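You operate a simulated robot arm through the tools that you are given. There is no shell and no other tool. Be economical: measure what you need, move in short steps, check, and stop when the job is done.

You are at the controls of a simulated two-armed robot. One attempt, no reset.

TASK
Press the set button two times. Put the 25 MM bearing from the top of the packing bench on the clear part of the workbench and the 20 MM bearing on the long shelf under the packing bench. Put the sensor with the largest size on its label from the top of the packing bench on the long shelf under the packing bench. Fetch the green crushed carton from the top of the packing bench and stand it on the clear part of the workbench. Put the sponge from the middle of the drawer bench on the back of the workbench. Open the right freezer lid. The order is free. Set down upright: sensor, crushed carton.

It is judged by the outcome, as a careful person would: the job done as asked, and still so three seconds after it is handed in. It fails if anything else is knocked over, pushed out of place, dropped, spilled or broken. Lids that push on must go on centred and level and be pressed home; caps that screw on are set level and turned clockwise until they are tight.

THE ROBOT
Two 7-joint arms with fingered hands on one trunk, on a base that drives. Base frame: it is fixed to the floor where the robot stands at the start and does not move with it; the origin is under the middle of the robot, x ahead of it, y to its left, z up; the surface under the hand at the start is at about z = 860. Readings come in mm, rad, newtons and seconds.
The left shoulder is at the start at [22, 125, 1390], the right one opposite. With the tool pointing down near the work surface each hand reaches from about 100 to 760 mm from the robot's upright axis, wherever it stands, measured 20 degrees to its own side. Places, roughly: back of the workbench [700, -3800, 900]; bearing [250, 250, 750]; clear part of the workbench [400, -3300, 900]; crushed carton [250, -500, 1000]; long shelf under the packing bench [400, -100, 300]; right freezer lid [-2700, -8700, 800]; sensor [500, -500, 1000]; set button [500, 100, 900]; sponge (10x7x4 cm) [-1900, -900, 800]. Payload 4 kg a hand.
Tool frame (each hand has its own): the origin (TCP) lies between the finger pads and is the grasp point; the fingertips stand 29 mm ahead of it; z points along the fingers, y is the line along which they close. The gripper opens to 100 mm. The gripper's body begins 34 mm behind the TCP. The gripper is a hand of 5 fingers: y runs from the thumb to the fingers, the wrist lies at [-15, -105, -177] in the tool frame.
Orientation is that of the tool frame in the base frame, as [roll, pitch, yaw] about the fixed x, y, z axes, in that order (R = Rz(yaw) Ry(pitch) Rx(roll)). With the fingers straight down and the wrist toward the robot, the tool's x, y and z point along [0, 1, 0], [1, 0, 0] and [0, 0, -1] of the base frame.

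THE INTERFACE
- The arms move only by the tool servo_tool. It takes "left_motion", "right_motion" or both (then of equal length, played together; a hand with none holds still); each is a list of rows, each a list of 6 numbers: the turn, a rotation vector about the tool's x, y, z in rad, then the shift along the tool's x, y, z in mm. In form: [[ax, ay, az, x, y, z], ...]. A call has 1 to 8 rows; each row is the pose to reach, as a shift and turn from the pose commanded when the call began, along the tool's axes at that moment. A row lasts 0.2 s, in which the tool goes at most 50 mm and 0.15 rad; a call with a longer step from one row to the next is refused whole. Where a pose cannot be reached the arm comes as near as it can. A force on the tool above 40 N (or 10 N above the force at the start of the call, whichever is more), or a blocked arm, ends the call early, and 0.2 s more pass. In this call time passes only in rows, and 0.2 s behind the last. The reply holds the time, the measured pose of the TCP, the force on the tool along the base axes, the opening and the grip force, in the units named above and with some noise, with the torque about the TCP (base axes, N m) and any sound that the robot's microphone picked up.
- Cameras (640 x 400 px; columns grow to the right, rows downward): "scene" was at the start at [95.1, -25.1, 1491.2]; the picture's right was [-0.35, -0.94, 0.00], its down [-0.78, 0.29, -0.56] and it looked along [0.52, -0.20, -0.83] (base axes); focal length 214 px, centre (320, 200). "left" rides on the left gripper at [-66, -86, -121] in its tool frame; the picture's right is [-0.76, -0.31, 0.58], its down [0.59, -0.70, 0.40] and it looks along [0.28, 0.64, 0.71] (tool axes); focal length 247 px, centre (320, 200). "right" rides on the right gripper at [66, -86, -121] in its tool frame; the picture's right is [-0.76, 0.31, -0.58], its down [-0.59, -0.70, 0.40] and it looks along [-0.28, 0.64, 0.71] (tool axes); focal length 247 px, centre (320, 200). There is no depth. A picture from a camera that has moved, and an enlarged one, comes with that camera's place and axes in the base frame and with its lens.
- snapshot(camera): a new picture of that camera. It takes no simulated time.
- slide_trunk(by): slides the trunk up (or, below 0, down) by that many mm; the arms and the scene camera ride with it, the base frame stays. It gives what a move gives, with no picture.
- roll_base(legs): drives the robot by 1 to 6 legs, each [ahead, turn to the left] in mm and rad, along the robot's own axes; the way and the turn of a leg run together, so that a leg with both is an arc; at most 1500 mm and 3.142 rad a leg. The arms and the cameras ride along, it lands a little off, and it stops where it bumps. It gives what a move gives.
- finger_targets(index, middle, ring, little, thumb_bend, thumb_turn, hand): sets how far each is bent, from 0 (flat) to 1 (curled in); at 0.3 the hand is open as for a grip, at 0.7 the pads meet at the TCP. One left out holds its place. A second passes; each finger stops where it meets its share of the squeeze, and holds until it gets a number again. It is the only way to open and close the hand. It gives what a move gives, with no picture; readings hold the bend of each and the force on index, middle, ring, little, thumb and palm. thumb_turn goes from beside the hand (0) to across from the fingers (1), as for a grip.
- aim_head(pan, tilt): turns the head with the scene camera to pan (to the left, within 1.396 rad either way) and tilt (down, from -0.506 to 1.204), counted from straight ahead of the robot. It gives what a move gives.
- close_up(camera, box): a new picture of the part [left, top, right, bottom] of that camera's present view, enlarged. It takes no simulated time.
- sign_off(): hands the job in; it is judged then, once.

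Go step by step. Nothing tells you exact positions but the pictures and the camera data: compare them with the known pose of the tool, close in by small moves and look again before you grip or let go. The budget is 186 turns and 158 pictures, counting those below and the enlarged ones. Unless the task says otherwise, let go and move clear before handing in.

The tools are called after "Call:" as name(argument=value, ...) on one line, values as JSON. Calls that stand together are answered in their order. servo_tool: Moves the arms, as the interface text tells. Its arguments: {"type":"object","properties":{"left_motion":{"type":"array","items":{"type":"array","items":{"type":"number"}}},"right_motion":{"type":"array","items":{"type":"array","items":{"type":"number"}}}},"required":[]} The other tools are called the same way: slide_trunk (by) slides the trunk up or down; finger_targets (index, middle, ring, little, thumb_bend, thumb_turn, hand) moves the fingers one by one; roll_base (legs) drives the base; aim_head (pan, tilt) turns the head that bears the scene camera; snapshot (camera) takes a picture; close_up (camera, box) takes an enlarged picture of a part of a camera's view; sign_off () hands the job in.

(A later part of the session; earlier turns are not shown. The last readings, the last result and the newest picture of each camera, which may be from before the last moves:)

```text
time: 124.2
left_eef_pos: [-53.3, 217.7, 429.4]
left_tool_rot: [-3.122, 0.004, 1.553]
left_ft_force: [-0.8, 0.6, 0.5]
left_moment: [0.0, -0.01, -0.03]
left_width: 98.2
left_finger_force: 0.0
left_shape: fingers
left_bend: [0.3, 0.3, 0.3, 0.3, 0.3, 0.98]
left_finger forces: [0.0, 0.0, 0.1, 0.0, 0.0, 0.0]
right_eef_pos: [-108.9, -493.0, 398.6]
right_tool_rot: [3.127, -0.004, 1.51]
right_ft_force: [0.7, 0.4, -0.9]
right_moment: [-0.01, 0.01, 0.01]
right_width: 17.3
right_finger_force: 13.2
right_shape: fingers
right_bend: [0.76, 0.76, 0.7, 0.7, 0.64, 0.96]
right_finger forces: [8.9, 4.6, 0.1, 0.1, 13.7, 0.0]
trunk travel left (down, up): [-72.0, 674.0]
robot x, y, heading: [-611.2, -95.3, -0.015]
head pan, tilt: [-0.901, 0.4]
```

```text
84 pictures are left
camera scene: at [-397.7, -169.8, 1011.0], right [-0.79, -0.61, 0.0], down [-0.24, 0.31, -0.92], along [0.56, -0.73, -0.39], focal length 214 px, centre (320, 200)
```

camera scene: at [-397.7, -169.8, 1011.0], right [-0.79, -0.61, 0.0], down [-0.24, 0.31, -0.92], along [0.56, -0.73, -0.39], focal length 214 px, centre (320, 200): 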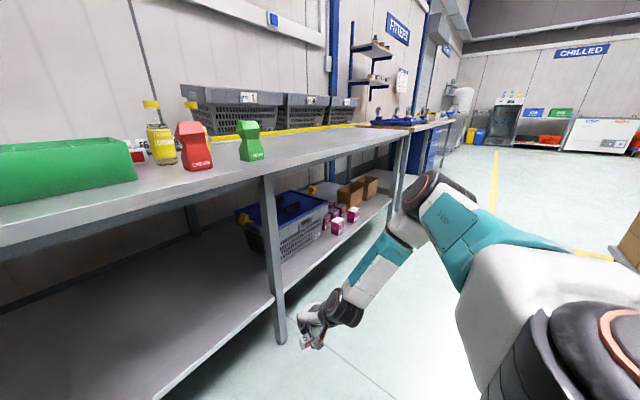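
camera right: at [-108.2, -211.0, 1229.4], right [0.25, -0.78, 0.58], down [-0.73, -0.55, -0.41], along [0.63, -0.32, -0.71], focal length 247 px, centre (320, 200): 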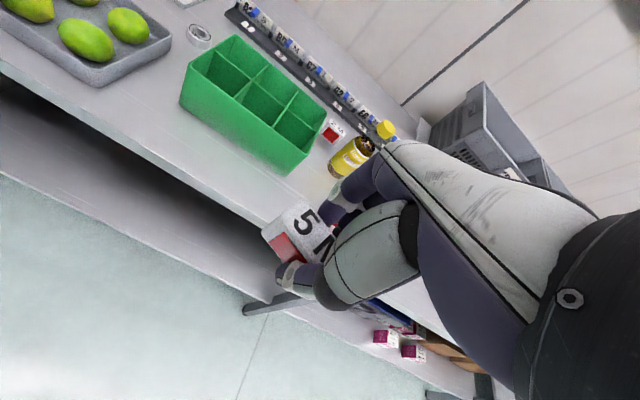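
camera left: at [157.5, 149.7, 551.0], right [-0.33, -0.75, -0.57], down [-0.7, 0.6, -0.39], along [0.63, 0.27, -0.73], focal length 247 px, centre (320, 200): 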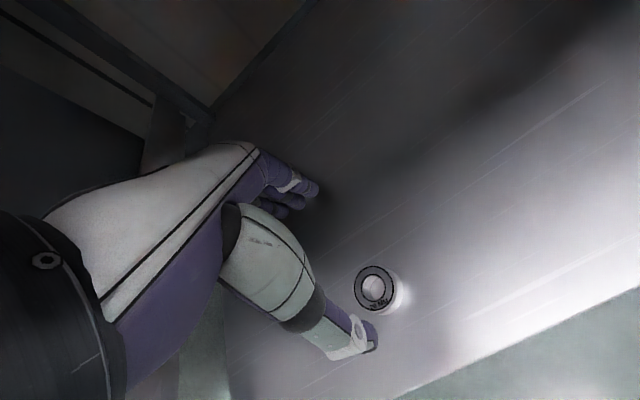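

Moving outward works: the right hand can now reach shelf height. I'll raise the left hand, lower the trunk slightly, and drive in along a slight S-curve to keep clear of the leg.

Call:
servo_tool(left_motion=[[0, 0, 0, 0, -20, -40], [0, 0, 0, 0, -40, -80], [0, 0, 0, 0, -60, -110]])

Call:
slide_trunk(by=-25)

Call:
roll_base(legs=[[155, 0.3], [155, -0.285]])

Call:
snapshot(camera="scene")

Call:
snapshot(camera="right")

```text
time: 125.0
left_eef_pos: [-111.8, 221.4, 540.0]
left_tool_rot: [-3.122, 0.007, 1.553]
left_ft_force: [-0.2, 1.8, 0.0]
left_moment: [-0.04, 0.01, 0.01]
left_width: 98.4
left_finger_force: 0.2
left_shape: fingers
left_bend: [0.3, 0.3, 0.3, 0.3, 0.3, 0.98]
left_finger forces: [0.1, 0.1, 0.0, 0.0, 0.0, 0.1]
right_eef_pos: [-109.0, -492.2, 397.8]
right_tool_rot: [3.126, -0.004, 1.511]
right_ft_force: [0.1, -0.3, -0.9]
right_moment: [-0.02, 0.0, -0.01]
right_width: 17.3
right_finger_force: 13.6
right_shape: fingers
right_bend: [0.76, 0.76, 0.7, 0.7, 0.64, 0.96]
right_finger forces: [9.0, 4.5, 0.0, 0.1, 13.6, 0.0]
trunk travel left (down, up): [-72.0, 674.0]
robot x, y, heading: [-611.8, -93.8, -0.013]
head pan, tilt: [-0.901, 0.4]
```

```text
time: 125.7
left_eef_pos: [-111.4, 221.0, 515.0]
left_tool_rot: [-3.122, 0.004, 1.553]
left_ft_force: [-0.2, -0.5, 0.1]
left_moment: [0.0, 0.01, 0.02]
left_width: 98.5
left_finger_force: 0.0
left_shape: fingers
left_bend: [0.3, 0.3, 0.3, 0.3, 0.3, 0.98]
left_finger forces: [0.0, 0.0, 0.0, 0.0, 0.0, 0.1]
right_eef_pos: [-108.0, -492.4, 372.8]
right_tool_rot: [3.128, -0.003, 1.511]
right_ft_force: [-0.1, 0.2, -0.4]
right_moment: [0.02, -0.01, 0.02]
right_width: 17.1
right_finger_force: 13.9
right_shape: fingers
right_bend: [0.76, 0.76, 0.7, 0.7, 0.64, 0.96]
right_finger forces: [9.0, 4.6, 0.0, 0.0, 13.7, 0.0]
trunk travel left (down, up): [-47.0, 699.0]
robot x, y, heading: [-608.5, -96.4, -0.02]
head pan, tilt: [-0.901, 0.4]
```

```text
time: 128.1
left_eef_pos: [188.5, 271.2, 516.0]
left_tool_rot: [-3.123, 0.005, 1.569]
left_ft_force: [-0.4, 0.1, -0.4]
left_moment: [0.03, -0.03, 0.02]
left_width: 98.3
left_finger_force: 0.1
left_shape: fingers
left_bend: [0.3, 0.3, 0.3, 0.3, 0.3, 0.98]
left_finger forces: [0.0, 0.0, 0.0, 0.1, 0.1, 0.0]
right_eef_pos: [202.7, -442.1, 373.6]
right_tool_rot: [3.127, -0.004, 1.526]
right_ft_force: [0.1, 0.1, -1.0]
right_moment: [0.0, 0.0, 0.0]
right_width: 17.2
right_finger_force: 13.6
right_shape: fingers
right_bend: [0.76, 0.76, 0.7, 0.7, 0.64, 0.96]
right_finger forces: [8.8, 4.6, 0.1, 0.0, 13.5, 0.1]
trunk travel left (down, up): [-47.0, 699.0]
robot x, y, heading: [-308.9, -51.6, 0.004]
head pan, tilt: [-0.901, 0.4]
```

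```text
83 pictures are left
camera scene: at [-79.6, -123.9, 984.3], right [-0.78, -0.62, 0.0], down [-0.24, 0.31, -0.92], along [0.57, -0.72, -0.39], focal length 214 px, centre (320, 200)
```

scene: 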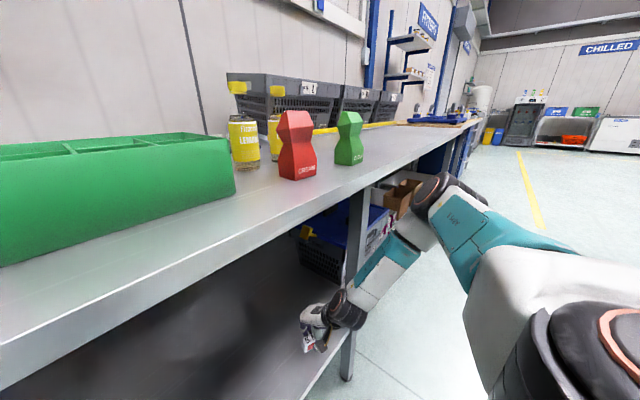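

```text
82 pictures are left
camera right: at [118.4, -373.2, 493.2], right [0.26, -0.77, 0.58], down [-0.72, -0.55, -0.41], along [0.64, -0.31, -0.71], focal length 247 px, centre (320, 200)
```

right: 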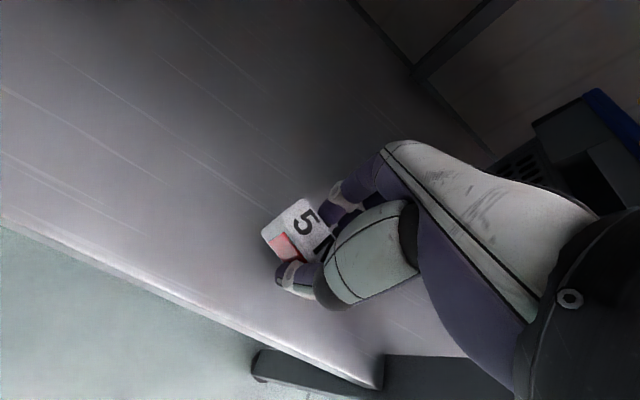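

Sensor hangs over the shelf about 6 cm inside the edge. Lowering to contact.

Call:
slide_trunk(by=-28)

Call:
servo_tool(right_motion=[[0, 0, 0, 0, 0, 2], [0, 0, 0, 0, 0, 4], [0, 0, 0, 0, 0, 6], [0, 0, 0, 0, 0, 8]])

Call:
close_up(camera="right", box=[200, 160, 440, 310])

```text
time: 128.8
left_eef_pos: [187.9, 271.4, 488.0]
left_tool_rot: [-3.124, 0.007, 1.57]
left_ft_force: [-1.0, 0.7, -0.6]
left_moment: [0.01, 0.0, 0.0]
left_width: 98.6
left_finger_force: 0.0
left_shape: fingers
left_bend: [0.3, 0.3, 0.3, 0.3, 0.3, 0.98]
left_finger forces: [0.0, 0.0, 0.0, 0.1, 0.0, 0.0]
right_eef_pos: [203.8, -442.8, 345.3]
right_tool_rot: [3.127, -0.004, 1.525]
right_ft_force: [-0.1, -0.1, -0.4]
right_moment: [-0.02, -0.03, 0.02]
right_width: 17.3
right_finger_force: 12.7
right_shape: fingers
right_bend: [0.76, 0.76, 0.7, 0.7, 0.64, 0.96]
right_finger forces: [8.8, 4.5, 0.0, 0.0, 13.4, 0.1]
trunk travel left (down, up): [-19.0, 727.0]
robot x, y, heading: [-308.1, -45.6, -0.004]
head pan, tilt: [-0.901, 0.4]
```

```text
time: 129.8
left_eef_pos: [188.6, 270.4, 487.9]
left_tool_rot: [-3.123, 0.006, 1.57]
left_ft_force: [-1.1, -0.3, 0.2]
left_moment: [0.0, -0.02, 0.01]
left_width: 98.4
left_finger_force: 0.0
left_shape: fingers
left_bend: [0.3, 0.3, 0.3, 0.3, 0.3, 0.98]
left_finger forces: [0.0, 0.1, 0.1, 0.0, 0.0, 0.0]
right_eef_pos: [203.4, -441.0, 337.8]
right_tool_rot: [3.128, -0.003, 1.526]
right_ft_force: [-0.2, -0.2, -1.3]
right_moment: [0.04, 0.01, 0.01]
right_width: 17.3
right_finger_force: 13.3
right_shape: fingers
right_bend: [0.76, 0.76, 0.7, 0.7, 0.64, 0.96]
right_finger forces: [8.8, 4.5, 0.1, 0.0, 13.5, 0.0]
trunk travel left (down, up): [-19.0, 727.0]
robot x, y, heading: [-311.1, -47.7, -0.001]
head pan, tilt: [-0.901, 0.4]
```

```text
2.67 times, centred on (320, 235) of right
camera zoom: at [118.5, -373.3, 456.7], right [0.26, -0.77, 0.58], down [-0.72, -0.55, -0.41], along [0.64, -0.31, -0.71], focal length 659 px, centre (320, 107)
```

zoom: 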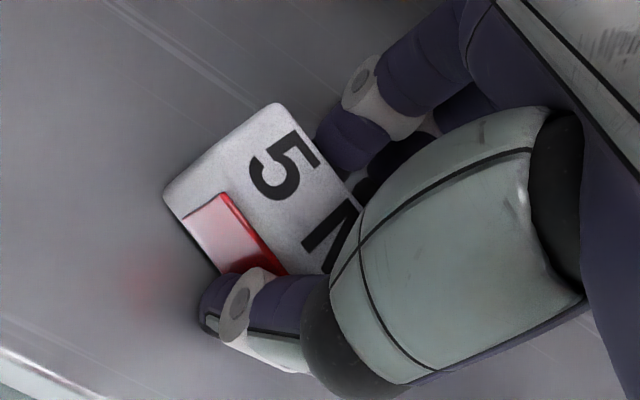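

Call:
servo_tool(right_motion=[[0, 0, 0, 0, 0, 1.5], [0, 0, 0, 0, 0, 3], [0, 0, 0, 0, 0, 4.5], [0, 0, 0, 0, 0, 6], [0, 0, 0, 0, 0, 7.5]])

Call:
close_up(camera="right", box=[200, 160, 440, 310])

```text
time: 131.0
left_eef_pos: [186.8, 270.7, 488.6]
left_tool_rot: [-3.128, 0.006, 1.569]
left_ft_force: [-0.7, -0.1, 0.5]
left_moment: [0.0, -0.01, -0.04]
left_width: 98.9
left_finger_force: 0.0
left_shape: fingers
left_bend: [0.3, 0.3, 0.3, 0.3, 0.3, 0.98]
left_finger forces: [0.1, 0.1, 0.0, 0.0, 0.1, 0.1]
right_eef_pos: [206.0, -441.8, 333.0]
right_tool_rot: [3.12, -0.003, 1.525]
right_ft_force: [-2.4, -3.5, 33.9]
right_moment: [0.13, 0.84, 0.03]
right_width: 17.2
right_finger_force: 26.0
right_shape: fingers
right_bend: [0.76, 0.76, 0.7, 0.7, 0.66, 0.96]
right_finger forces: [10.9, 5.7, 0.0, 0.0, 35.4, 0.1]
trunk travel left (down, up): [-19.0, 727.0]
robot x, y, heading: [-307.1, -51.0, 0.0]
head pan, tilt: [-0.901, 0.4]
```

```text
2.67 times, centred on (320, 235) of right
camera zoom: at [119.5, -372.5, 452.4], right [0.26, -0.77, 0.58], down [-0.72, -0.56, -0.42], along [0.64, -0.31, -0.7], focal length 659 px, centre (320, 107)
```

zoom: 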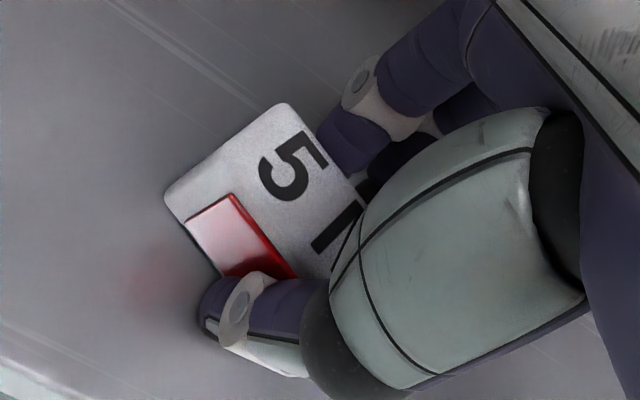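

Contact made (34 N, on the thumb tip). Easing 1.5 mm and releasing.

Call:
servo_tool(right_motion=[[0, 0, 0, 0, 0, -1.5]])

Call:
finger_targets(hand="right", index=0.55, middle=0.55, ring=0.5, little=0.5, thumb_bend=0.5)

Call:
finger_targets(hand="right", index=0.3, middle=0.3, ring=0.3, little=0.3, thumb_bend=0.3)

Call:
snapshot(camera="right")

```text
time: 131.4
left_eef_pos: [187.5, 270.2, 487.3]
left_tool_rot: [-3.125, 0.008, 1.569]
left_ft_force: [-0.2, 0.3, -0.1]
left_moment: [0.0, -0.01, 0.0]
left_width: 98.6
left_finger_force: 0.1
left_shape: fingers
left_bend: [0.3, 0.3, 0.3, 0.3, 0.3, 0.98]
left_finger forces: [0.0, 0.1, 0.0, 0.0, 0.0, 0.0]
right_eef_pos: [204.7, -442.2, 333.4]
right_tool_rot: [3.126, -0.002, 1.527]
right_ft_force: [4.2, -2.5, 25.7]
right_moment: [0.1, 0.44, 0.0]
right_width: 16.7
right_finger_force: 23.9
right_shape: fingers
right_bend: [0.76, 0.76, 0.7, 0.7, 0.66, 0.96]
right_finger forces: [12.9, 7.2, 0.0, 0.0, 27.6, 0.0]
trunk travel left (down, up): [-19.0, 727.0]
robot x, y, heading: [-305.2, -50.8, 0.002]
head pan, tilt: [-0.901, 0.4]
```

```text
time: 132.4
left_eef_pos: [186.9, 271.4, 487.3]
left_tool_rot: [-3.125, 0.007, 1.569]
left_ft_force: [0.2, 0.3, 0.6]
left_moment: [0.01, 0.03, -0.01]
left_width: 98.8
left_finger_force: 0.1
left_shape: fingers
left_bend: [0.3, 0.3, 0.3, 0.3, 0.3, 0.98]
left_finger forces: [0.1, 0.0, 0.1, 0.0, 0.0, 0.1]
right_eef_pos: [202.9, -440.4, 332.1]
right_tool_rot: [3.125, -0.002, 1.528]
right_ft_force: [1.2, 3.3, 25.5]
right_moment: [0.26, 0.51, -0.1]
right_width: 34.2
right_finger_force: 12.9
right_shape: fingers
right_bend: [0.55, 0.56, 0.5, 0.5, 0.55, 0.96]
right_finger forces: [0.0, 1.7, 0.0, 0.0, 24.3, 0.1]
trunk travel left (down, up): [-19.0, 727.0]
robot x, y, heading: [-305.4, -51.4, 0.001]
head pan, tilt: [-0.901, 0.4]
```

```text
time: 133.4
left_eef_pos: [188.8, 270.4, 487.0]
left_tool_rot: [-3.123, 0.005, 1.569]
left_ft_force: [0.0, -0.1, 0.7]
left_moment: [0.02, -0.02, 0.01]
left_width: 98.8
left_finger_force: 0.0
left_shape: fingers
left_bend: [0.3, 0.3, 0.3, 0.3, 0.3, 0.98]
left_finger forces: [0.0, 0.1, 0.0, 0.1, 0.0, 0.0]
right_eef_pos: [203.6, -441.6, 329.2]
right_tool_rot: [3.13, -0.004, 1.524]
right_ft_force: [0.9, 0.3, 0.0]
right_moment: [0.0, -0.02, 0.0]
right_width: 98.3
right_finger_force: 0.0
right_shape: fingers
right_bend: [0.3, 0.3, 0.3, 0.3, 0.3, 0.97]
right_finger forces: [0.0, 0.0, 0.0, 0.1, 0.0, 0.0]
trunk travel left (down, up): [-19.0, 727.0]
robot x, y, heading: [-309.9, -52.2, -0.002]
head pan, tilt: [-0.901, 0.4]
```

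```text
79 pictures are left
camera right: at [118.6, -373.3, 450.8], right [0.26, -0.77, 0.58], down [-0.72, -0.55, -0.41], along [0.64, -0.31, -0.71], focal length 247 px, centre (320, 200)
```

right: 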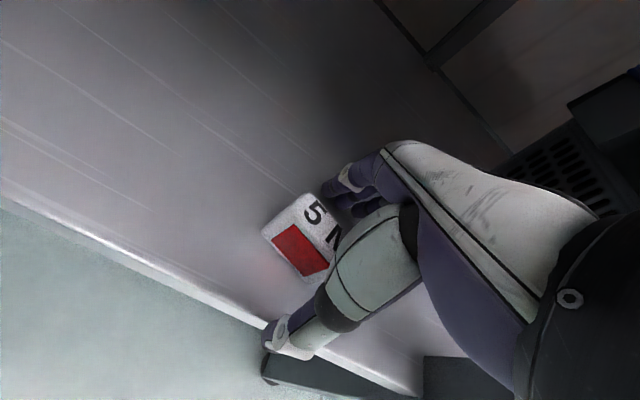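

Sensor stands upright on the shelf. Lifting the right hand and backing straight out.

Call:
servo_tool(right_motion=[[0, 0, 0, 0, 0, -30], [0, 0, 0, 0, 0, -60], [0, 0, 0, 0, 0, -90]])

Call:
snapshot(camera="right")

Call:
roll_base(legs=[[-380, 0]])

Call:
slide_trunk(by=400)

Call:
slide_trunk(by=200)

Call:
aim_head(pan=0, tilt=0.7)

Call:
snapshot(camera="scene")

```text
time: 134.2
left_eef_pos: [187.8, 270.6, 487.2]
left_tool_rot: [-3.121, 0.005, 1.568]
left_ft_force: [0.0, 0.5, -0.3]
left_moment: [0.0, 0.01, 0.01]
left_width: 98.4
left_finger_force: 0.0
left_shape: fingers
left_bend: [0.3, 0.3, 0.3, 0.3, 0.3, 0.98]
left_finger forces: [0.1, 0.1, 0.0, 0.1, 0.0, 0.0]
right_eef_pos: [202.0, -442.2, 420.2]
right_tool_rot: [3.129, -0.004, 1.525]
right_ft_force: [0.0, -0.3, 0.4]
right_moment: [0.03, 0.01, 0.0]
right_width: 98.5
right_finger_force: 0.0
right_shape: fingers
right_bend: [0.3, 0.3, 0.3, 0.3, 0.3, 0.98]
right_finger forces: [0.0, 0.0, 0.1, 0.1, 0.1, 0.0]
trunk travel left (down, up): [-19.0, 727.0]
robot x, y, heading: [-309.3, -53.7, 0.001]
head pan, tilt: [-0.901, 0.4]
```

```text
78 pictures are left
camera right: at [117.6, -373.7, 541.6], right [0.27, -0.77, 0.58], down [-0.72, -0.56, -0.41], along [0.64, -0.31, -0.71], focal length 247 px, centre (320, 200)
```

right: 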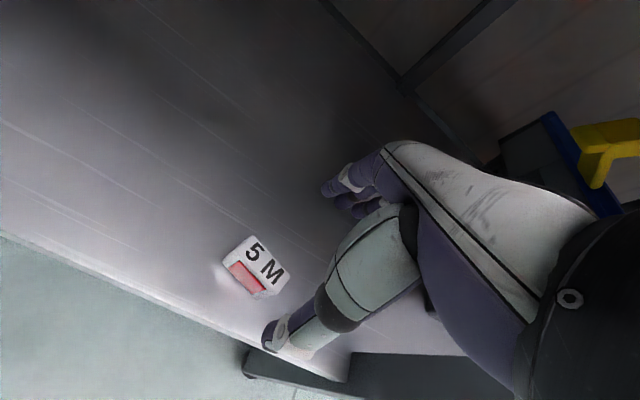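

```text
time: 136.6
left_eef_pos: [-188.9, 271.2, 487.0]
left_tool_rot: [-3.122, 0.005, 1.569]
left_ft_force: [0.2, 0.7, 0.6]
left_moment: [-0.01, 0.02, -0.03]
left_width: 98.7
left_finger_force: 0.0
left_shape: fingers
left_bend: [0.3, 0.3, 0.3, 0.3, 0.3, 0.98]
left_finger forces: [0.1, 0.1, 0.1, 0.0, 0.1, 0.1]
right_eef_pos: [-174.6, -440.6, 421.6]
right_tool_rot: [3.129, -0.003, 1.525]
right_ft_force: [0.2, 0.3, 0.1]
right_moment: [0.01, 0.01, 0.03]
right_width: 98.3
right_finger_force: 0.0
right_shape: fingers
right_bend: [0.3, 0.3, 0.3, 0.3, 0.3, 0.98]
right_finger forces: [0.1, 0.0, 0.1, 0.1, 0.0, 0.0]
trunk travel left (down, up): [-19.0, 727.0]
robot x, y, heading: [-684.1, -49.6, -0.003]
head pan, tilt: [-0.901, 0.4]
```

```text
time: 140.4
left_eef_pos: [-189.2, 270.5, 887.2]
left_tool_rot: [-3.121, 0.007, 1.57]
left_ft_force: [-0.2, 0.0, 0.2]
left_moment: [0.0, 0.01, 0.02]
left_width: 98.6
left_finger_force: 0.0
left_shape: fingers
left_bend: [0.3, 0.3, 0.3, 0.3, 0.3, 0.98]
left_finger forces: [0.0, 0.0, 0.0, 0.0, 0.0, 0.0]
right_eef_pos: [-174.8, -441.5, 821.6]
right_tool_rot: [3.126, -0.003, 1.526]
right_ft_force: [0.1, -0.8, -0.7]
right_moment: [-0.02, -0.02, -0.01]
right_width: 98.3
right_finger_force: 0.0
right_shape: fingers
right_bend: [0.3, 0.3, 0.3, 0.3, 0.3, 0.98]
right_finger forces: [0.0, 0.0, 0.0, 0.1, 0.0, 0.0]
trunk travel left (down, up): [-419.0, 327.0]
robot x, y, heading: [-686.4, -51.3, -0.003]
head pan, tilt: [-0.901, 0.4]
```

```text
time: 142.6
left_eef_pos: [-189.2, 270.7, 1088.0]
left_tool_rot: [-3.123, 0.007, 1.569]
left_ft_force: [0.1, 0.1, 1.3]
left_moment: [0.02, 0.03, 0.04]
left_width: 98.6
left_finger_force: 0.0
left_shape: fingers
left_bend: [0.3, 0.3, 0.3, 0.3, 0.3, 0.98]
left_finger forces: [0.1, 0.1, 0.1, 0.1, 0.0, 0.0]
right_eef_pos: [-173.4, -441.9, 1032.7]
right_tool_rot: [3.108, -0.007, 1.529]
right_ft_force: [-1.0, -0.5, 0.0]
right_moment: [0.03, -0.01, -0.01]
right_width: 98.3
right_finger_force: 0.0
right_shape: fingers
right_bend: [0.3, 0.3, 0.3, 0.3, 0.3, 0.98]
right_finger forces: [0.0, 0.0, 0.1, 0.0, 0.0, 0.1]
trunk travel left (down, up): [-619.0, 127.0]
robot x, y, heading: [-687.0, -52.5, -0.001]
head pan, tilt: [-0.901, 0.4]
```

```text
time: 143.8
left_eef_pos: [-188.5, 272.1, 1087.5]
left_tool_rot: [-3.123, 0.007, 1.57]
left_ft_force: [-0.3, 0.4, -1.0]
left_moment: [0.05, 0.01, 0.0]
left_width: 98.4
left_finger_force: 0.0
left_shape: fingers
left_bend: [0.3, 0.3, 0.3, 0.3, 0.3, 0.98]
left_finger forces: [0.0, 0.1, 0.0, 0.1, 0.0, 0.0]
right_eef_pos: [-172.6, -441.4, 1033.8]
right_tool_rot: [3.108, -0.008, 1.528]
right_ft_force: [-0.2, 0.1, 0.6]
right_moment: [0.0, -0.02, 0.03]
right_width: 98.4
right_finger_force: 0.0
right_shape: fingers
right_bend: [0.3, 0.3, 0.3, 0.3, 0.3, 0.98]
right_finger forces: [0.0, 0.0, 0.0, 0.0, 0.0, 0.0]
trunk travel left (down, up): [-619.0, 127.0]
robot x, y, heading: [-681.8, -52.2, -0.001]
head pan, tilt: [0.0, 0.7]
```

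```text
77 pictures are left
camera scene: at [-572.4, -51.0, 1545.3], right [0.0, -1.0, 0.0], down [-0.64, 0.0, -0.76], along [0.76, 0.0, -0.64], focal length 214 px, centre (320, 200)
```

scene: 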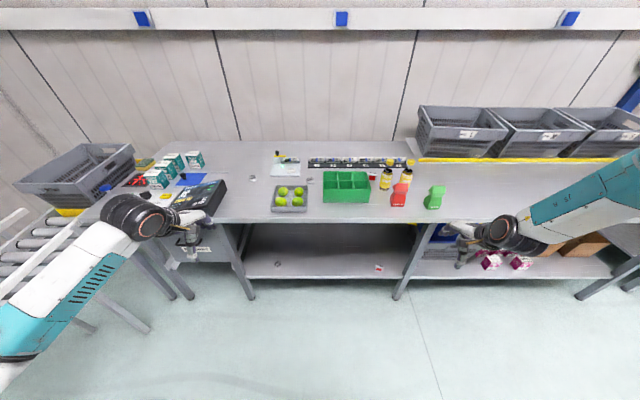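

Both items sit on the shelf. Next the 25 MM bearing with the left hand: raise the right hand above the bottles, then drive up to the bench.

Call:
servo_tool(right_motion=[[0, 0, 0, 0, 0, -35], [0, 0, 0, 0, 0, -70], [0, 0, 0, 0, 0, -105], [0, 0, 0, 0, 0, -140], [0, 0, 0, 0, 0, -175], [0, 0, 0, 0, 0, -200]], left_motion=[[0, 0, 0, 10, 0, 0], [0, 0, 0, 20, 0, 0], [0, 0, 0, 30, 0, 0], [0, 0, 0, 40, 0, 0], [0, 0, 0, 47, 0, 0], [0, 0, 0, 47, 0, 0]])

Call:
roll_base(legs=[[588, 0]])

Call:
snapshot(camera="left")

```text
time: 145.2
left_eef_pos: [-189.0, 317.8, 1086.3]
left_tool_rot: [-3.122, 0.008, 1.569]
left_ft_force: [0.1, 0.3, 0.3]
left_moment: [0.03, 0.01, -0.01]
left_width: 98.5
left_finger_force: 0.0
left_shape: fingers
left_bend: [0.3, 0.3, 0.3, 0.3, 0.3, 0.98]
left_finger forces: [0.0, 0.0, 0.0, 0.1, 0.0, 0.0]
right_eef_pos: [-181.0, -442.7, 1234.7]
right_tool_rot: [3.106, -0.008, 1.528]
right_ft_force: [-0.7, 0.2, -0.4]
right_moment: [-0.03, 0.03, 0.01]
right_width: 98.5
right_finger_force: 0.0
right_shape: fingers
right_bend: [0.3, 0.3, 0.3, 0.3, 0.3, 0.98]
right_finger forces: [0.1, 0.0, 0.1, 0.0, 0.0, 0.1]
trunk travel left (down, up): [-619.0, 127.0]
robot x, y, heading: [-682.8, -52.8, -0.001]
head pan, tilt: [0.0, 0.7]
```

```text
time: 148.6
left_eef_pos: [403.7, 315.0, 1087.0]
left_tool_rot: [-3.123, 0.004, 1.565]
left_ft_force: [-0.1, -0.3, -0.3]
left_moment: [0.02, 0.02, 0.0]
left_width: 98.5
left_finger_force: 0.1
left_shape: fingers
left_bend: [0.3, 0.3, 0.3, 0.3, 0.3, 0.98]
left_finger forces: [0.0, 0.1, 0.0, 0.0, 0.0, 0.1]
right_eef_pos: [410.6, -447.2, 1233.1]
right_tool_rot: [3.107, -0.008, 1.524]
right_ft_force: [-0.9, -0.5, 1.1]
right_moment: [0.02, -0.01, 0.01]
right_width: 98.5
right_finger_force: 0.1
right_shape: fingers
right_bend: [0.3, 0.3, 0.3, 0.3, 0.3, 0.98]
right_finger forces: [0.0, 0.0, 0.0, 0.1, 0.1, 0.0]
trunk travel left (down, up): [-619.0, 127.0]
robot x, y, heading: [-91.2, -54.7, -0.005]
head pan, tilt: [0.0, 0.7]
```

```text
76 pictures are left
camera left: at [318.8, 249.6, 1208.6], right [-0.32, -0.76, -0.57], down [-0.71, 0.59, -0.39], along [0.63, 0.28, -0.73], focal length 247 px, centre (320, 200)
```

left: 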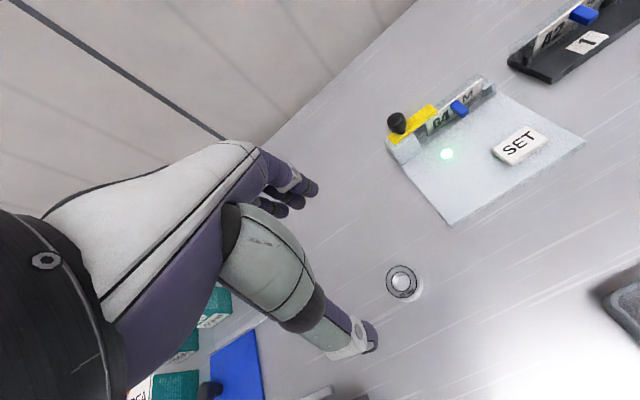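

Bearing at about (408,320). Align and descend part way.

Call:
servo_tool(left_motion=[[0, 0, 0, 4, 4, 40], [0, 0, 0, 4, 4, 80], [0, 0, 0, 4, 4, 120], [0, 0, 0, 4, 4, 145]])

Call:
snapshot(camera="left")

```text
time: 149.6
left_eef_pos: [404.9, 315.9, 941.5]
left_tool_rot: [-3.126, 0.007, 1.567]
left_ft_force: [0.1, -0.6, -0.1]
left_moment: [-0.01, 0.01, -0.04]
left_width: 98.7
left_finger_force: 0.0
left_shape: fingers
left_bend: [0.3, 0.3, 0.3, 0.3, 0.3, 0.98]
left_finger forces: [0.0, 0.0, 0.1, 0.1, 0.0, 0.0]
right_eef_pos: [410.7, -447.9, 1232.9]
right_tool_rot: [3.109, -0.007, 1.523]
right_ft_force: [0.3, -0.1, 0.3]
right_moment: [0.01, -0.01, 0.02]
right_width: 98.3
right_finger_force: 0.0
right_shape: fingers
right_bend: [0.3, 0.3, 0.3, 0.3, 0.3, 0.98]
right_finger forces: [0.0, 0.0, 0.0, 0.0, 0.1, 0.1]
trunk travel left (down, up): [-619.0, 127.0]
robot x, y, heading: [-92.2, -52.1, 0.001]
head pan, tilt: [0.0, 0.7]
```

```text
75 pictures are left
camera left: at [319.7, 252.3, 1062.9], right [-0.32, -0.76, -0.57], down [-0.71, 0.59, -0.39], along [0.63, 0.28, -0.73], focal length 247 px, centre (320, 200)
```

left: 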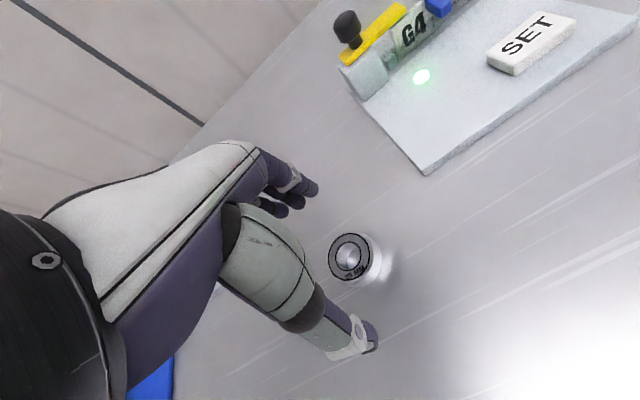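

Call:
servo_tool(left_motion=[[0, 0, 0, 4, 4, 20], [0, 0, 0, 4, 4, 40], [0, 0, 0, 4, 4, 48], [0, 0, 0, 4, 4, 51]])

Call:
finger_targets(hand="left", index=0.7, middle=0.7, ring=0.7, little=0.7, thumb_bend=0.7)

Call:
servo_tool(left_motion=[[0, 0, 0, 0, 0, -5], [0, 0, 0, 0, 0, -25], [0, 0, 0, 0, 0, -60], [0, 0, 0, 0, 0, -100], [0, 0, 0, 0, 0, -140], [0, 0, 0, 0, 0, -180]])

Call:
snapshot(camera="left")

```text
time: 150.6
left_eef_pos: [408.3, 320.6, 889.9]
left_tool_rot: [-3.125, 0.005, 1.567]
left_ft_force: [-0.2, -1.3, 0.1]
left_moment: [-0.03, 0.01, -0.03]
left_width: 98.9
left_finger_force: 0.1
left_shape: fingers
left_bend: [0.3, 0.3, 0.3, 0.3, 0.3, 0.98]
left_finger forces: [0.0, 0.0, 0.0, 0.0, 0.1, 0.0]
right_eef_pos: [410.6, -448.0, 1233.6]
right_tool_rot: [3.11, -0.009, 1.523]
right_ft_force: [0.4, 0.2, 1.3]
right_moment: [-0.06, 0.0, -0.01]
right_width: 98.2
right_finger_force: 0.1
right_shape: fingers
right_bend: [0.3, 0.3, 0.3, 0.3, 0.3, 0.98]
right_finger forces: [0.0, 0.0, 0.0, 0.0, 0.1, 0.0]
trunk travel left (down, up): [-619.0, 127.0]
robot x, y, heading: [-89.4, -53.0, -0.001]
head pan, tilt: [0.0, 0.7]
```

```text
time: 151.6
left_eef_pos: [409.2, 321.0, 894.1]
left_tool_rot: [-3.13, 0.005, 1.566]
left_ft_force: [8.6, -0.6, 23.2]
left_moment: [0.19, -0.63, -0.02]
left_width: 39.9
left_finger_force: 24.3
left_shape: fingers
left_bend: [0.58, 0.6, 0.69, 0.7, 0.58, 1.0]
left_finger forces: [9.6, 25.3, 0.5, 0.0, 13.9, 0.1]
right_eef_pos: [409.3, -448.8, 1232.6]
right_tool_rot: [3.109, -0.008, 1.524]
right_ft_force: [0.1, -0.1, -0.8]
right_moment: [0.0, -0.04, 0.01]
right_width: 98.4
right_finger_force: 0.1
right_shape: fingers
right_bend: [0.3, 0.3, 0.3, 0.3, 0.3, 0.98]
right_finger forces: [0.0, 0.1, 0.0, 0.0, 0.0, 0.1]
trunk travel left (down, up): [-619.0, 127.0]
robot x, y, heading: [-94.7, -54.0, 0.0]
head pan, tilt: [0.0, 0.7]
```

```text
time: 152.9
left_eef_pos: [411.3, 320.9, 1070.5]
left_tool_rot: [-3.123, 0.007, 1.566]
left_ft_force: [0.0, -0.4, -1.1]
left_moment: [0.03, -0.04, -0.02]
left_width: 40.2
left_finger_force: 16.0
left_shape: fingers
left_bend: [0.59, 0.62, 0.7, 0.7, 0.58, 1.0]
left_finger forces: [8.3, 6.8, 0.0, 0.0, 15.3, 0.0]
right_eef_pos: [408.9, -446.3, 1233.4]
right_tool_rot: [3.109, -0.008, 1.524]
right_ft_force: [-0.1, -0.3, 0.8]
right_moment: [-0.01, 0.0, -0.01]
right_width: 98.2
right_finger_force: 0.0
right_shape: fingers
right_bend: [0.3, 0.3, 0.3, 0.3, 0.3, 0.98]
right_finger forces: [0.0, 0.1, 0.0, 0.0, 0.0, 0.0]
trunk travel left (down, up): [-619.0, 127.0]
robot x, y, heading: [-92.7, -49.9, 0.0]
head pan, tilt: [0.0, 0.7]
```

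```text
74 pictures are left
camera left: at [326.1, 256.5, 1193.5], right [-0.32, -0.76, -0.57], down [-0.71, 0.59, -0.39], along [0.63, 0.28, -0.73], focal length 247 px, centre (320, 200)
```

left: 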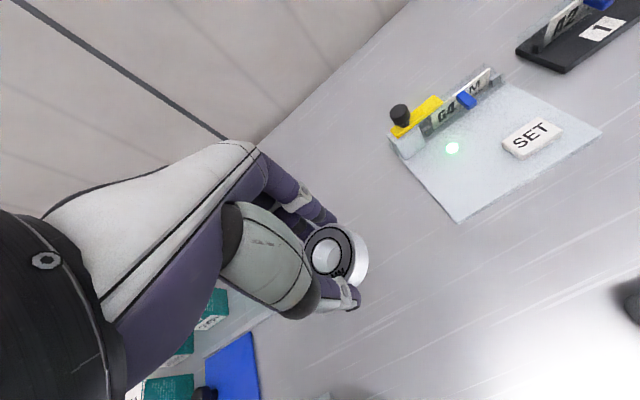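

25 MM bearing held. Back off and shift right to set up for the green carton with the right hand.

Call:
roll_base(legs=[[-330, 0], [0, -1.571], [165, 0], [0, 1.571]])

Call:
aim_head(pan=-0.5, tilt=0.7)

Call:
snapshot(camera="scene")

Call:
snapshot(camera="right")

```text
time: 164.1
left_eef_pos: [80.8, 155.6, 1071.2]
left_tool_rot: [-3.123, 0.007, 1.557]
left_ft_force: [-1.1, -0.4, -0.4]
left_moment: [0.0, -0.02, -0.03]
left_width: 39.3
left_finger_force: 14.4
left_shape: fingers
left_bend: [0.6, 0.62, 0.7, 0.7, 0.58, 1.0]
left_finger forces: [8.2, 6.7, 0.2, 0.0, 14.4, 0.0]
right_eef_pos: [73.3, -613.4, 1234.6]
right_tool_rot: [3.109, -0.007, 1.514]
right_ft_force: [0.1, 0.5, 0.1]
right_moment: [-0.01, -0.02, 0.01]
right_width: 98.5
right_finger_force: 0.1
right_shape: fingers
right_bend: [0.3, 0.3, 0.3, 0.3, 0.3, 0.98]
right_finger forces: [0.0, 0.0, 0.0, 0.1, 0.0, 0.0]
trunk travel left (down, up): [-619.0, 127.0]
robot x, y, heading: [-426.3, -212.2, -0.013]
head pan, tilt: [0.0, 0.7]
```

```text
time: 165.0
left_eef_pos: [80.7, 155.7, 1069.1]
left_tool_rot: [-3.123, 0.005, 1.556]
left_ft_force: [-0.2, 0.2, -0.7]
left_moment: [-0.03, -0.05, -0.03]
left_width: 39.2
left_finger_force: 15.4
left_shape: fingers
left_bend: [0.6, 0.62, 0.7, 0.7, 0.58, 1.0]
left_finger forces: [8.2, 6.5, 0.1, 0.1, 14.4, 0.1]
right_eef_pos: [72.8, -614.1, 1234.0]
right_tool_rot: [3.109, -0.007, 1.517]
right_ft_force: [-1.0, 0.4, -0.4]
right_moment: [-0.02, -0.02, -0.03]
right_width: 98.4
right_finger_force: 0.3
right_shape: fingers
right_bend: [0.3, 0.3, 0.3, 0.3, 0.3, 0.98]
right_finger forces: [0.0, 0.0, 0.1, 0.0, 0.0, 0.0]
trunk travel left (down, up): [-619.0, 127.0]
robot x, y, heading: [-427.1, -214.3, -0.016]
head pan, tilt: [-0.499, 0.7]
```

```text
73 pictures are left
camera scene: at [-325.7, -256.1, 1545.2], right [-0.49, -0.87, 0.0], down [-0.56, 0.32, -0.76], along [0.67, -0.37, -0.64], focal length 214 px, centre (320, 200)
```

scene: 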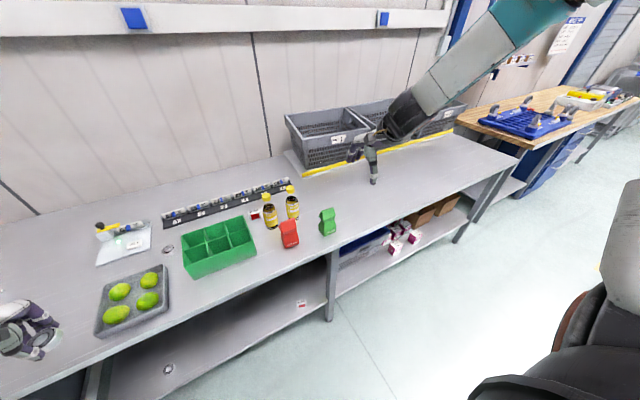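

```text
72 pictures are left
camera right: at [-13.4, -544.3, 1352.1], right [0.24, -0.78, 0.58], down [-0.72, -0.55, -0.43], along [0.65, -0.31, -0.69], focal length 247 px, centre (320, 200)
```

right: 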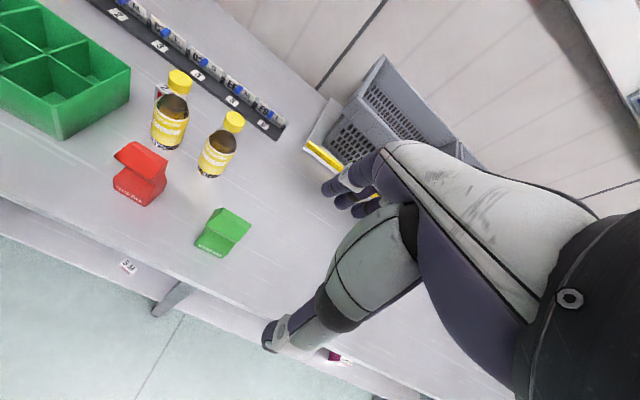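

The green carton is at about (188,-580), ~125 mm tall with a pinched waist. Zooming for shape and orientation.

Call:
close_up(camera="right", box=[170, 190, 282, 260])

Call:
close_up(camera="scene", box=[270, 180, 382, 250])

```text
5.71 times, centred on (226, 225) of right
camera zoom: at [-13.4, -544.3, 1352.1], right [0.24, -0.78, 0.58], down [-0.72, -0.55, -0.43], along [0.65, -0.31, -0.69], focal length 1411 px, centre (857, 57)
```

zoom: 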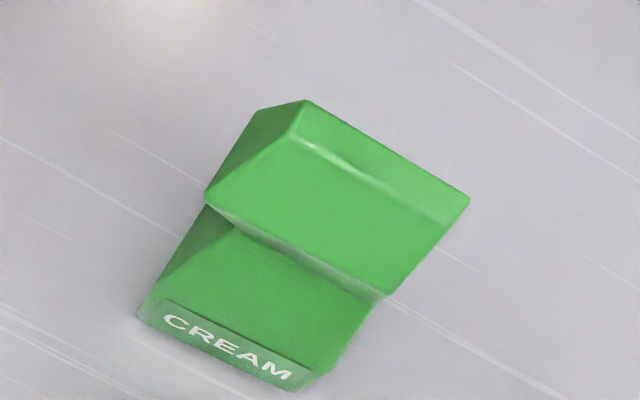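

```text
5.71 times, centred on (326, 215) of scene
camera zoom: at [-325.7, -256.1, 1545.2], right [-0.49, -0.87, 0.0], down [-0.56, 0.32, -0.76], along [0.67, -0.37, -0.64], focal length 1226 px, centre (286, 114)
```

zoom: 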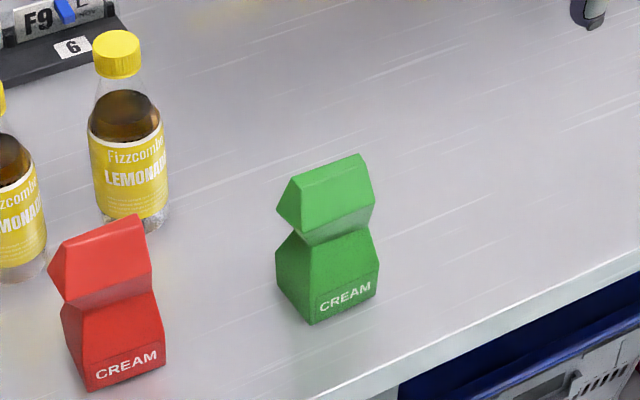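

Carton centre ≈ (202,-580), waist at z ≈ 910, top ≈ 975. Drive forward, nudge the hand left, raise the left hand and lower the trunk.

Call:
roll_base(legs=[[127, 0]])

Call:
servo_tool(left_motion=[[0, 0, 0, 0, 0, -30], [0, 0, 0, 0, 0, -60], [0, 0, 0, 0, 0, -90], [0, 0, 0, 0, 0, -120]], right_motion=[[0, 0, 0, 10, 0, 0], [0, 0, 0, 20, 0, 0], [0, 0, 0, 30, 0, 0], [0, 0, 0, 34, 0, 0]])

Call:
slide_trunk(by=-150)

Call:
snapshot(camera="right")

Call:
snapshot(camera="scene")

```text
time: 166.3
left_eef_pos: [206.8, 154.0, 1070.5]
left_tool_rot: [-3.121, 0.004, 1.558]
left_ft_force: [0.1, 0.6, -2.0]
left_moment: [-0.04, -0.01, -0.03]
left_width: 39.5
left_finger_force: 14.5
left_shape: fingers
left_bend: [0.6, 0.62, 0.7, 0.7, 0.58, 1.0]
left_finger forces: [8.0, 6.6, 0.1, 0.0, 14.6, 0.0]
right_eef_pos: [201.1, -615.4, 1232.5]
right_tool_rot: [3.109, -0.007, 1.516]
right_ft_force: [0.4, -0.2, -0.1]
right_moment: [-0.01, 0.03, -0.01]
right_width: 98.5
right_finger_force: 0.0
right_shape: fingers
right_bend: [0.3, 0.3, 0.3, 0.3, 0.3, 0.98]
right_finger forces: [0.0, 0.0, 0.0, 0.1, 0.0, 0.0]
trunk travel left (down, up): [-619.0, 127.0]
robot x, y, heading: [-299.7, -215.7, -0.012]
head pan, tilt: [-0.499, 0.7]
```

```text
time: 167.3
left_eef_pos: [210.9, 154.9, 1192.5]
left_tool_rot: [-3.122, 0.006, 1.558]
left_ft_force: [-0.8, -0.7, -1.0]
left_moment: [-0.03, 0.02, -0.04]
left_width: 39.6
left_finger_force: 15.1
left_shape: fingers
left_bend: [0.6, 0.62, 0.7, 0.7, 0.58, 1.0]
left_finger forces: [8.2, 6.6, 0.2, 0.0, 14.3, 0.1]
right_eef_pos: [202.2, -580.6, 1233.9]
right_tool_rot: [3.108, -0.007, 1.513]
right_ft_force: [-0.4, -0.6, 0.4]
right_moment: [0.0, 0.0, 0.02]
right_width: 98.5
right_finger_force: 0.1
right_shape: fingers
right_bend: [0.3, 0.3, 0.3, 0.3, 0.3, 0.98]
right_finger forces: [0.1, 0.0, 0.0, 0.0, 0.0, 0.0]
trunk travel left (down, up): [-619.0, 127.0]
robot x, y, heading: [-300.6, -216.8, -0.016]
head pan, tilt: [-0.499, 0.7]
```

```text
time: 169.0
left_eef_pos: [209.2, 154.1, 1041.2]
left_tool_rot: [-3.124, 0.006, 1.559]
left_ft_force: [0.1, 1.3, -0.8]
left_moment: [0.03, -0.01, -0.01]
left_width: 39.4
left_finger_force: 14.7
left_shape: fingers
left_bend: [0.6, 0.62, 0.7, 0.7, 0.58, 1.0]
left_finger forces: [8.2, 6.6, 0.0, 0.1, 14.5, 0.0]
right_eef_pos: [201.1, -582.3, 1084.0]
right_tool_rot: [3.109, -0.006, 1.516]
right_ft_force: [-0.2, 0.1, 0.2]
right_moment: [0.0, -0.03, 0.02]
right_width: 98.3
right_finger_force: 0.0
right_shape: fingers
right_bend: [0.3, 0.3, 0.3, 0.3, 0.3, 0.98]
right_finger forces: [0.0, 0.0, 0.0, 0.0, 0.0, 0.0]
trunk travel left (down, up): [-469.0, 277.0]
robot x, y, heading: [-304.8, -216.8, -0.012]
head pan, tilt: [-0.499, 0.7]
```

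```text
69 pictures are left
camera right: at [115.2, -511.8, 1202.8], right [0.25, -0.78, 0.58], down [-0.72, -0.55, -0.43], along [0.65, -0.31, -0.69], focal length 247 px, centre (320, 200)
```

right: 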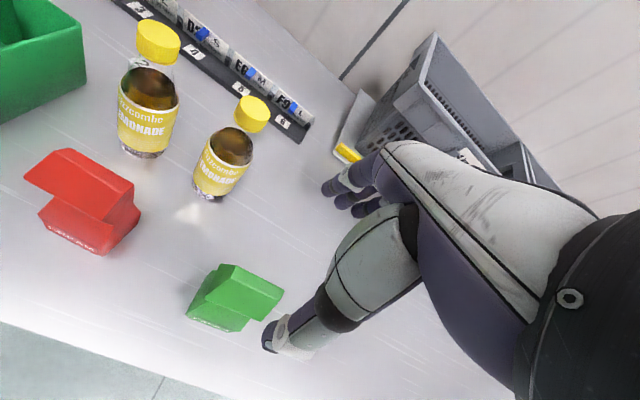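

```text
68 pictures are left
camera scene: at [-189.9, -258.0, 1394.6], right [-0.49, -0.87, 0.0], down [-0.56, 0.32, -0.76], along [0.67, -0.37, -0.64], focal length 214 px, centre (320, 200)
```

scene: 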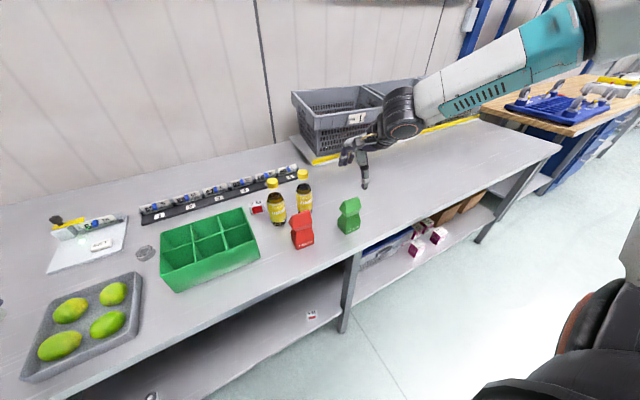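

Carton centre ≈ (199,-577), nicely under the open hand. Descending to grip height.

Call:
servo_tool(right_motion=[[0, 0, 0, 4, -1, 40], [0, 0, 0, 4, -1, 80], [0, 0, 0, 4, -1, 110], [0, 0, 0, 4, -1, 130], [0, 0, 0, 4, -1, 137]])

Call:
snapshot(camera="right")

Call:
close_up(camera="scene", box=[290, 150, 410, 225])

```text
time: 170.2
left_eef_pos: [209.1, 154.8, 1040.7]
left_tool_rot: [-3.121, 0.006, 1.557]
left_ft_force: [-0.1, 0.1, -1.0]
left_moment: [0.0, 0.0, 0.02]
left_width: 39.3
left_finger_force: 14.7
left_shape: fingers
left_bend: [0.6, 0.62, 0.7, 0.7, 0.58, 1.0]
left_finger forces: [8.2, 6.6, 0.1, 0.0, 14.4, 0.1]
right_eef_pos: [205.6, -576.0, 947.3]
right_tool_rot: [3.109, -0.008, 1.515]
right_ft_force: [0.0, -0.5, -0.4]
right_moment: [0.03, 0.01, 0.01]
right_width: 98.6
right_finger_force: 0.0
right_shape: fingers
right_bend: [0.3, 0.3, 0.3, 0.3, 0.3, 0.98]
right_finger forces: [0.0, 0.0, 0.0, 0.0, 0.0, 0.0]
trunk travel left (down, up): [-469.0, 277.0]
robot x, y, heading: [-299.5, -214.2, -0.013]
head pan, tilt: [-0.499, 0.7]
```

```text
67 pictures are left
camera right: at [119.3, -506.7, 1064.8], right [0.25, -0.78, 0.58], down [-0.72, -0.55, -0.43], along [0.65, -0.31, -0.69], focal length 247 px, centre (320, 200)
```

right: 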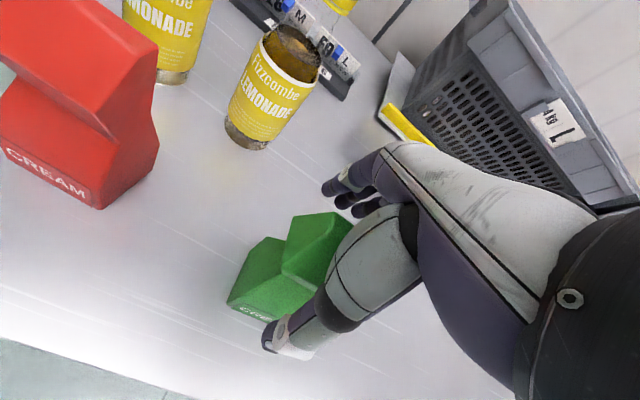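

```text
5.33 times, centred on (350, 188) of scene
camera zoom: at [-189.6, -258.0, 1394.5], right [-0.49, -0.87, 0.0], down [-0.56, 0.32, -0.76], along [0.67, -0.37, -0.64], focal length 1144 px, centre (160, 267)
```

zoom: 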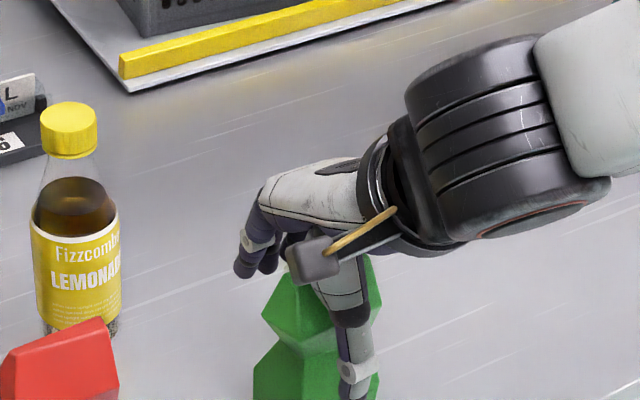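

The carton's upper part is centred between thumb and fingers. Closing moderately.

Call:
finger_targets(hand="right", index=0.65, middle=0.65, ring=0.65, little=0.65, thumb_bend=0.65)

Call:
snapshot(camera="right")

```text
time: 171.2
left_eef_pos: [208.9, 154.5, 1040.6]
left_tool_rot: [-3.124, 0.006, 1.561]
left_ft_force: [0.3, 0.5, -1.0]
left_moment: [-0.01, 0.0, -0.05]
left_width: 39.2
left_finger_force: 15.0
left_shape: fingers
left_bend: [0.6, 0.62, 0.7, 0.7, 0.58, 1.0]
left_finger forces: [8.2, 6.6, 0.1, 0.1, 14.4, 0.0]
right_eef_pos: [206.1, -576.9, 947.1]
right_tool_rot: [3.108, -0.006, 1.517]
right_ft_force: [0.6, -0.6, 1.1]
right_moment: [-0.01, -0.03, 0.0]
right_width: 25.8
right_finger_force: 6.0
right_shape: fingers
right_bend: [0.61, 0.63, 0.64, 0.65, 0.61, 0.97]
right_finger forces: [3.7, 1.9, 0.5, 0.1, 6.2, 0.0]
trunk travel left (down, up): [-469.0, 277.0]
robot x, y, heading: [-299.8, -213.3, -0.012]
head pan, tilt: [-0.499, 0.7]
```

```text
65 pictures are left
camera right: at [119.3, -506.5, 1065.3], right [0.25, -0.78, 0.58], down [-0.72, -0.55, -0.43], along [0.65, -0.31, -0.69], focal length 247 px, centre (320, 200)
```

right: 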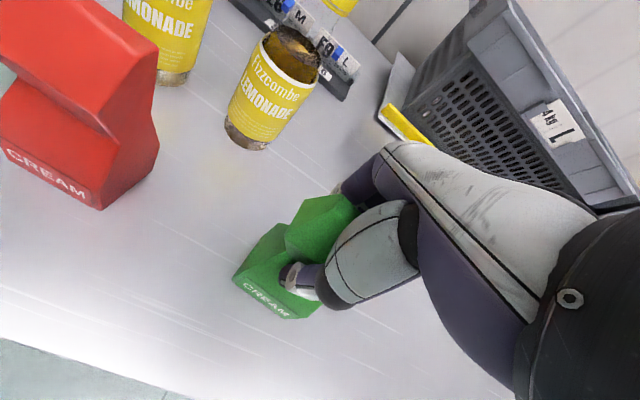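

Thumb and fingers sit in the waist. Firming up and lifting a little.

Call:
finger_targets(hand="right", index=0.75, middle=0.75, ring=0.73, little=0.7, thumb_bend=0.72)

Call:
servo_tool(right_motion=[[0, 0, 0, 0, 0, -8], [0, 0, 0, 0, 0, -20], [0, 0, 0, 0, 0, -35]])

Call:
snapshot(camera="right")

Call:
close_up(camera="scene", box=[290, 150, 410, 225])

```text
time: 172.2
left_eef_pos: [208.9, 154.2, 1040.1]
left_tool_rot: [-3.121, 0.005, 1.558]
left_ft_force: [-0.1, 0.6, -1.3]
left_moment: [-0.03, 0.02, -0.01]
left_width: 39.2
left_finger_force: 14.5
left_shape: fingers
left_bend: [0.6, 0.62, 0.7, 0.7, 0.58, 1.0]
left_finger forces: [8.3, 6.6, 0.1, 0.0, 14.4, 0.0]
right_eef_pos: [205.4, -576.9, 946.2]
right_tool_rot: [3.108, -0.006, 1.517]
right_ft_force: [0.3, -0.4, -0.1]
right_moment: [-0.03, -0.01, -0.01]
right_width: 24.3
right_finger_force: 19.3
right_shape: fingers
right_bend: [0.6, 0.66, 0.71, 0.7, 0.64, 0.95]
right_finger forces: [9.7, 5.9, 2.8, 0.0, 20.6, 0.1]
trunk travel left (down, up): [-469.0, 277.0]
robot x, y, heading: [-303.5, -219.5, -0.012]
head pan, tilt: [-0.499, 0.7]
```

```text
time: 173.0
left_eef_pos: [209.5, 155.2, 1040.1]
left_tool_rot: [-3.122, 0.004, 1.559]
left_ft_force: [0.1, 0.6, -0.5]
left_moment: [-0.02, 0.0, 0.01]
left_width: 39.3
left_finger_force: 14.7
left_shape: fingers
left_bend: [0.6, 0.62, 0.7, 0.7, 0.58, 1.0]
left_finger forces: [8.2, 6.6, 0.1, 0.1, 14.4, 0.1]
right_eef_pos: [204.9, -576.4, 982.5]
right_tool_rot: [3.108, -0.007, 1.515]
right_ft_force: [0.2, 0.5, -1.3]
right_moment: [0.03, 0.03, 0.0]
right_width: 24.7
right_finger_force: 19.9
right_shape: fingers
right_bend: [0.6, 0.66, 0.71, 0.7, 0.64, 0.95]
right_finger forces: [9.8, 5.8, 2.8, 0.0, 20.5, 0.0]
trunk travel left (down, up): [-469.0, 277.0]
robot x, y, heading: [-298.0, -220.4, -0.009]
head pan, tilt: [-0.499, 0.7]
```

```text
64 pictures are left
camera right: at [117.5, -506.4, 1100.5], right [0.25, -0.78, 0.58], down [-0.72, -0.55, -0.43], along [0.65, -0.31, -0.69], focal length 247 px, centre (320, 200)
```

right: 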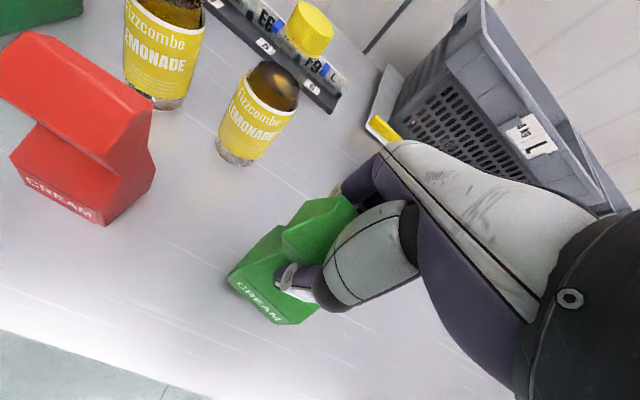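

```text
5.33 times, centred on (350, 188) of scene
camera zoom: at [-189.8, -257.6, 1394.5], right [-0.49, -0.87, 0.0], down [-0.56, 0.31, -0.76], along [0.67, -0.37, -0.64], focal length 1144 px, centre (160, 267)
```

zoom: 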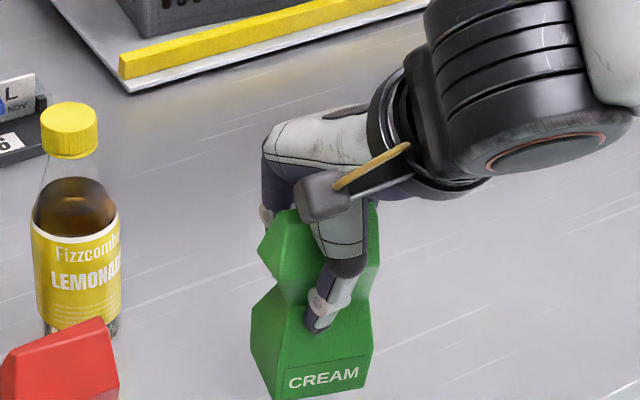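

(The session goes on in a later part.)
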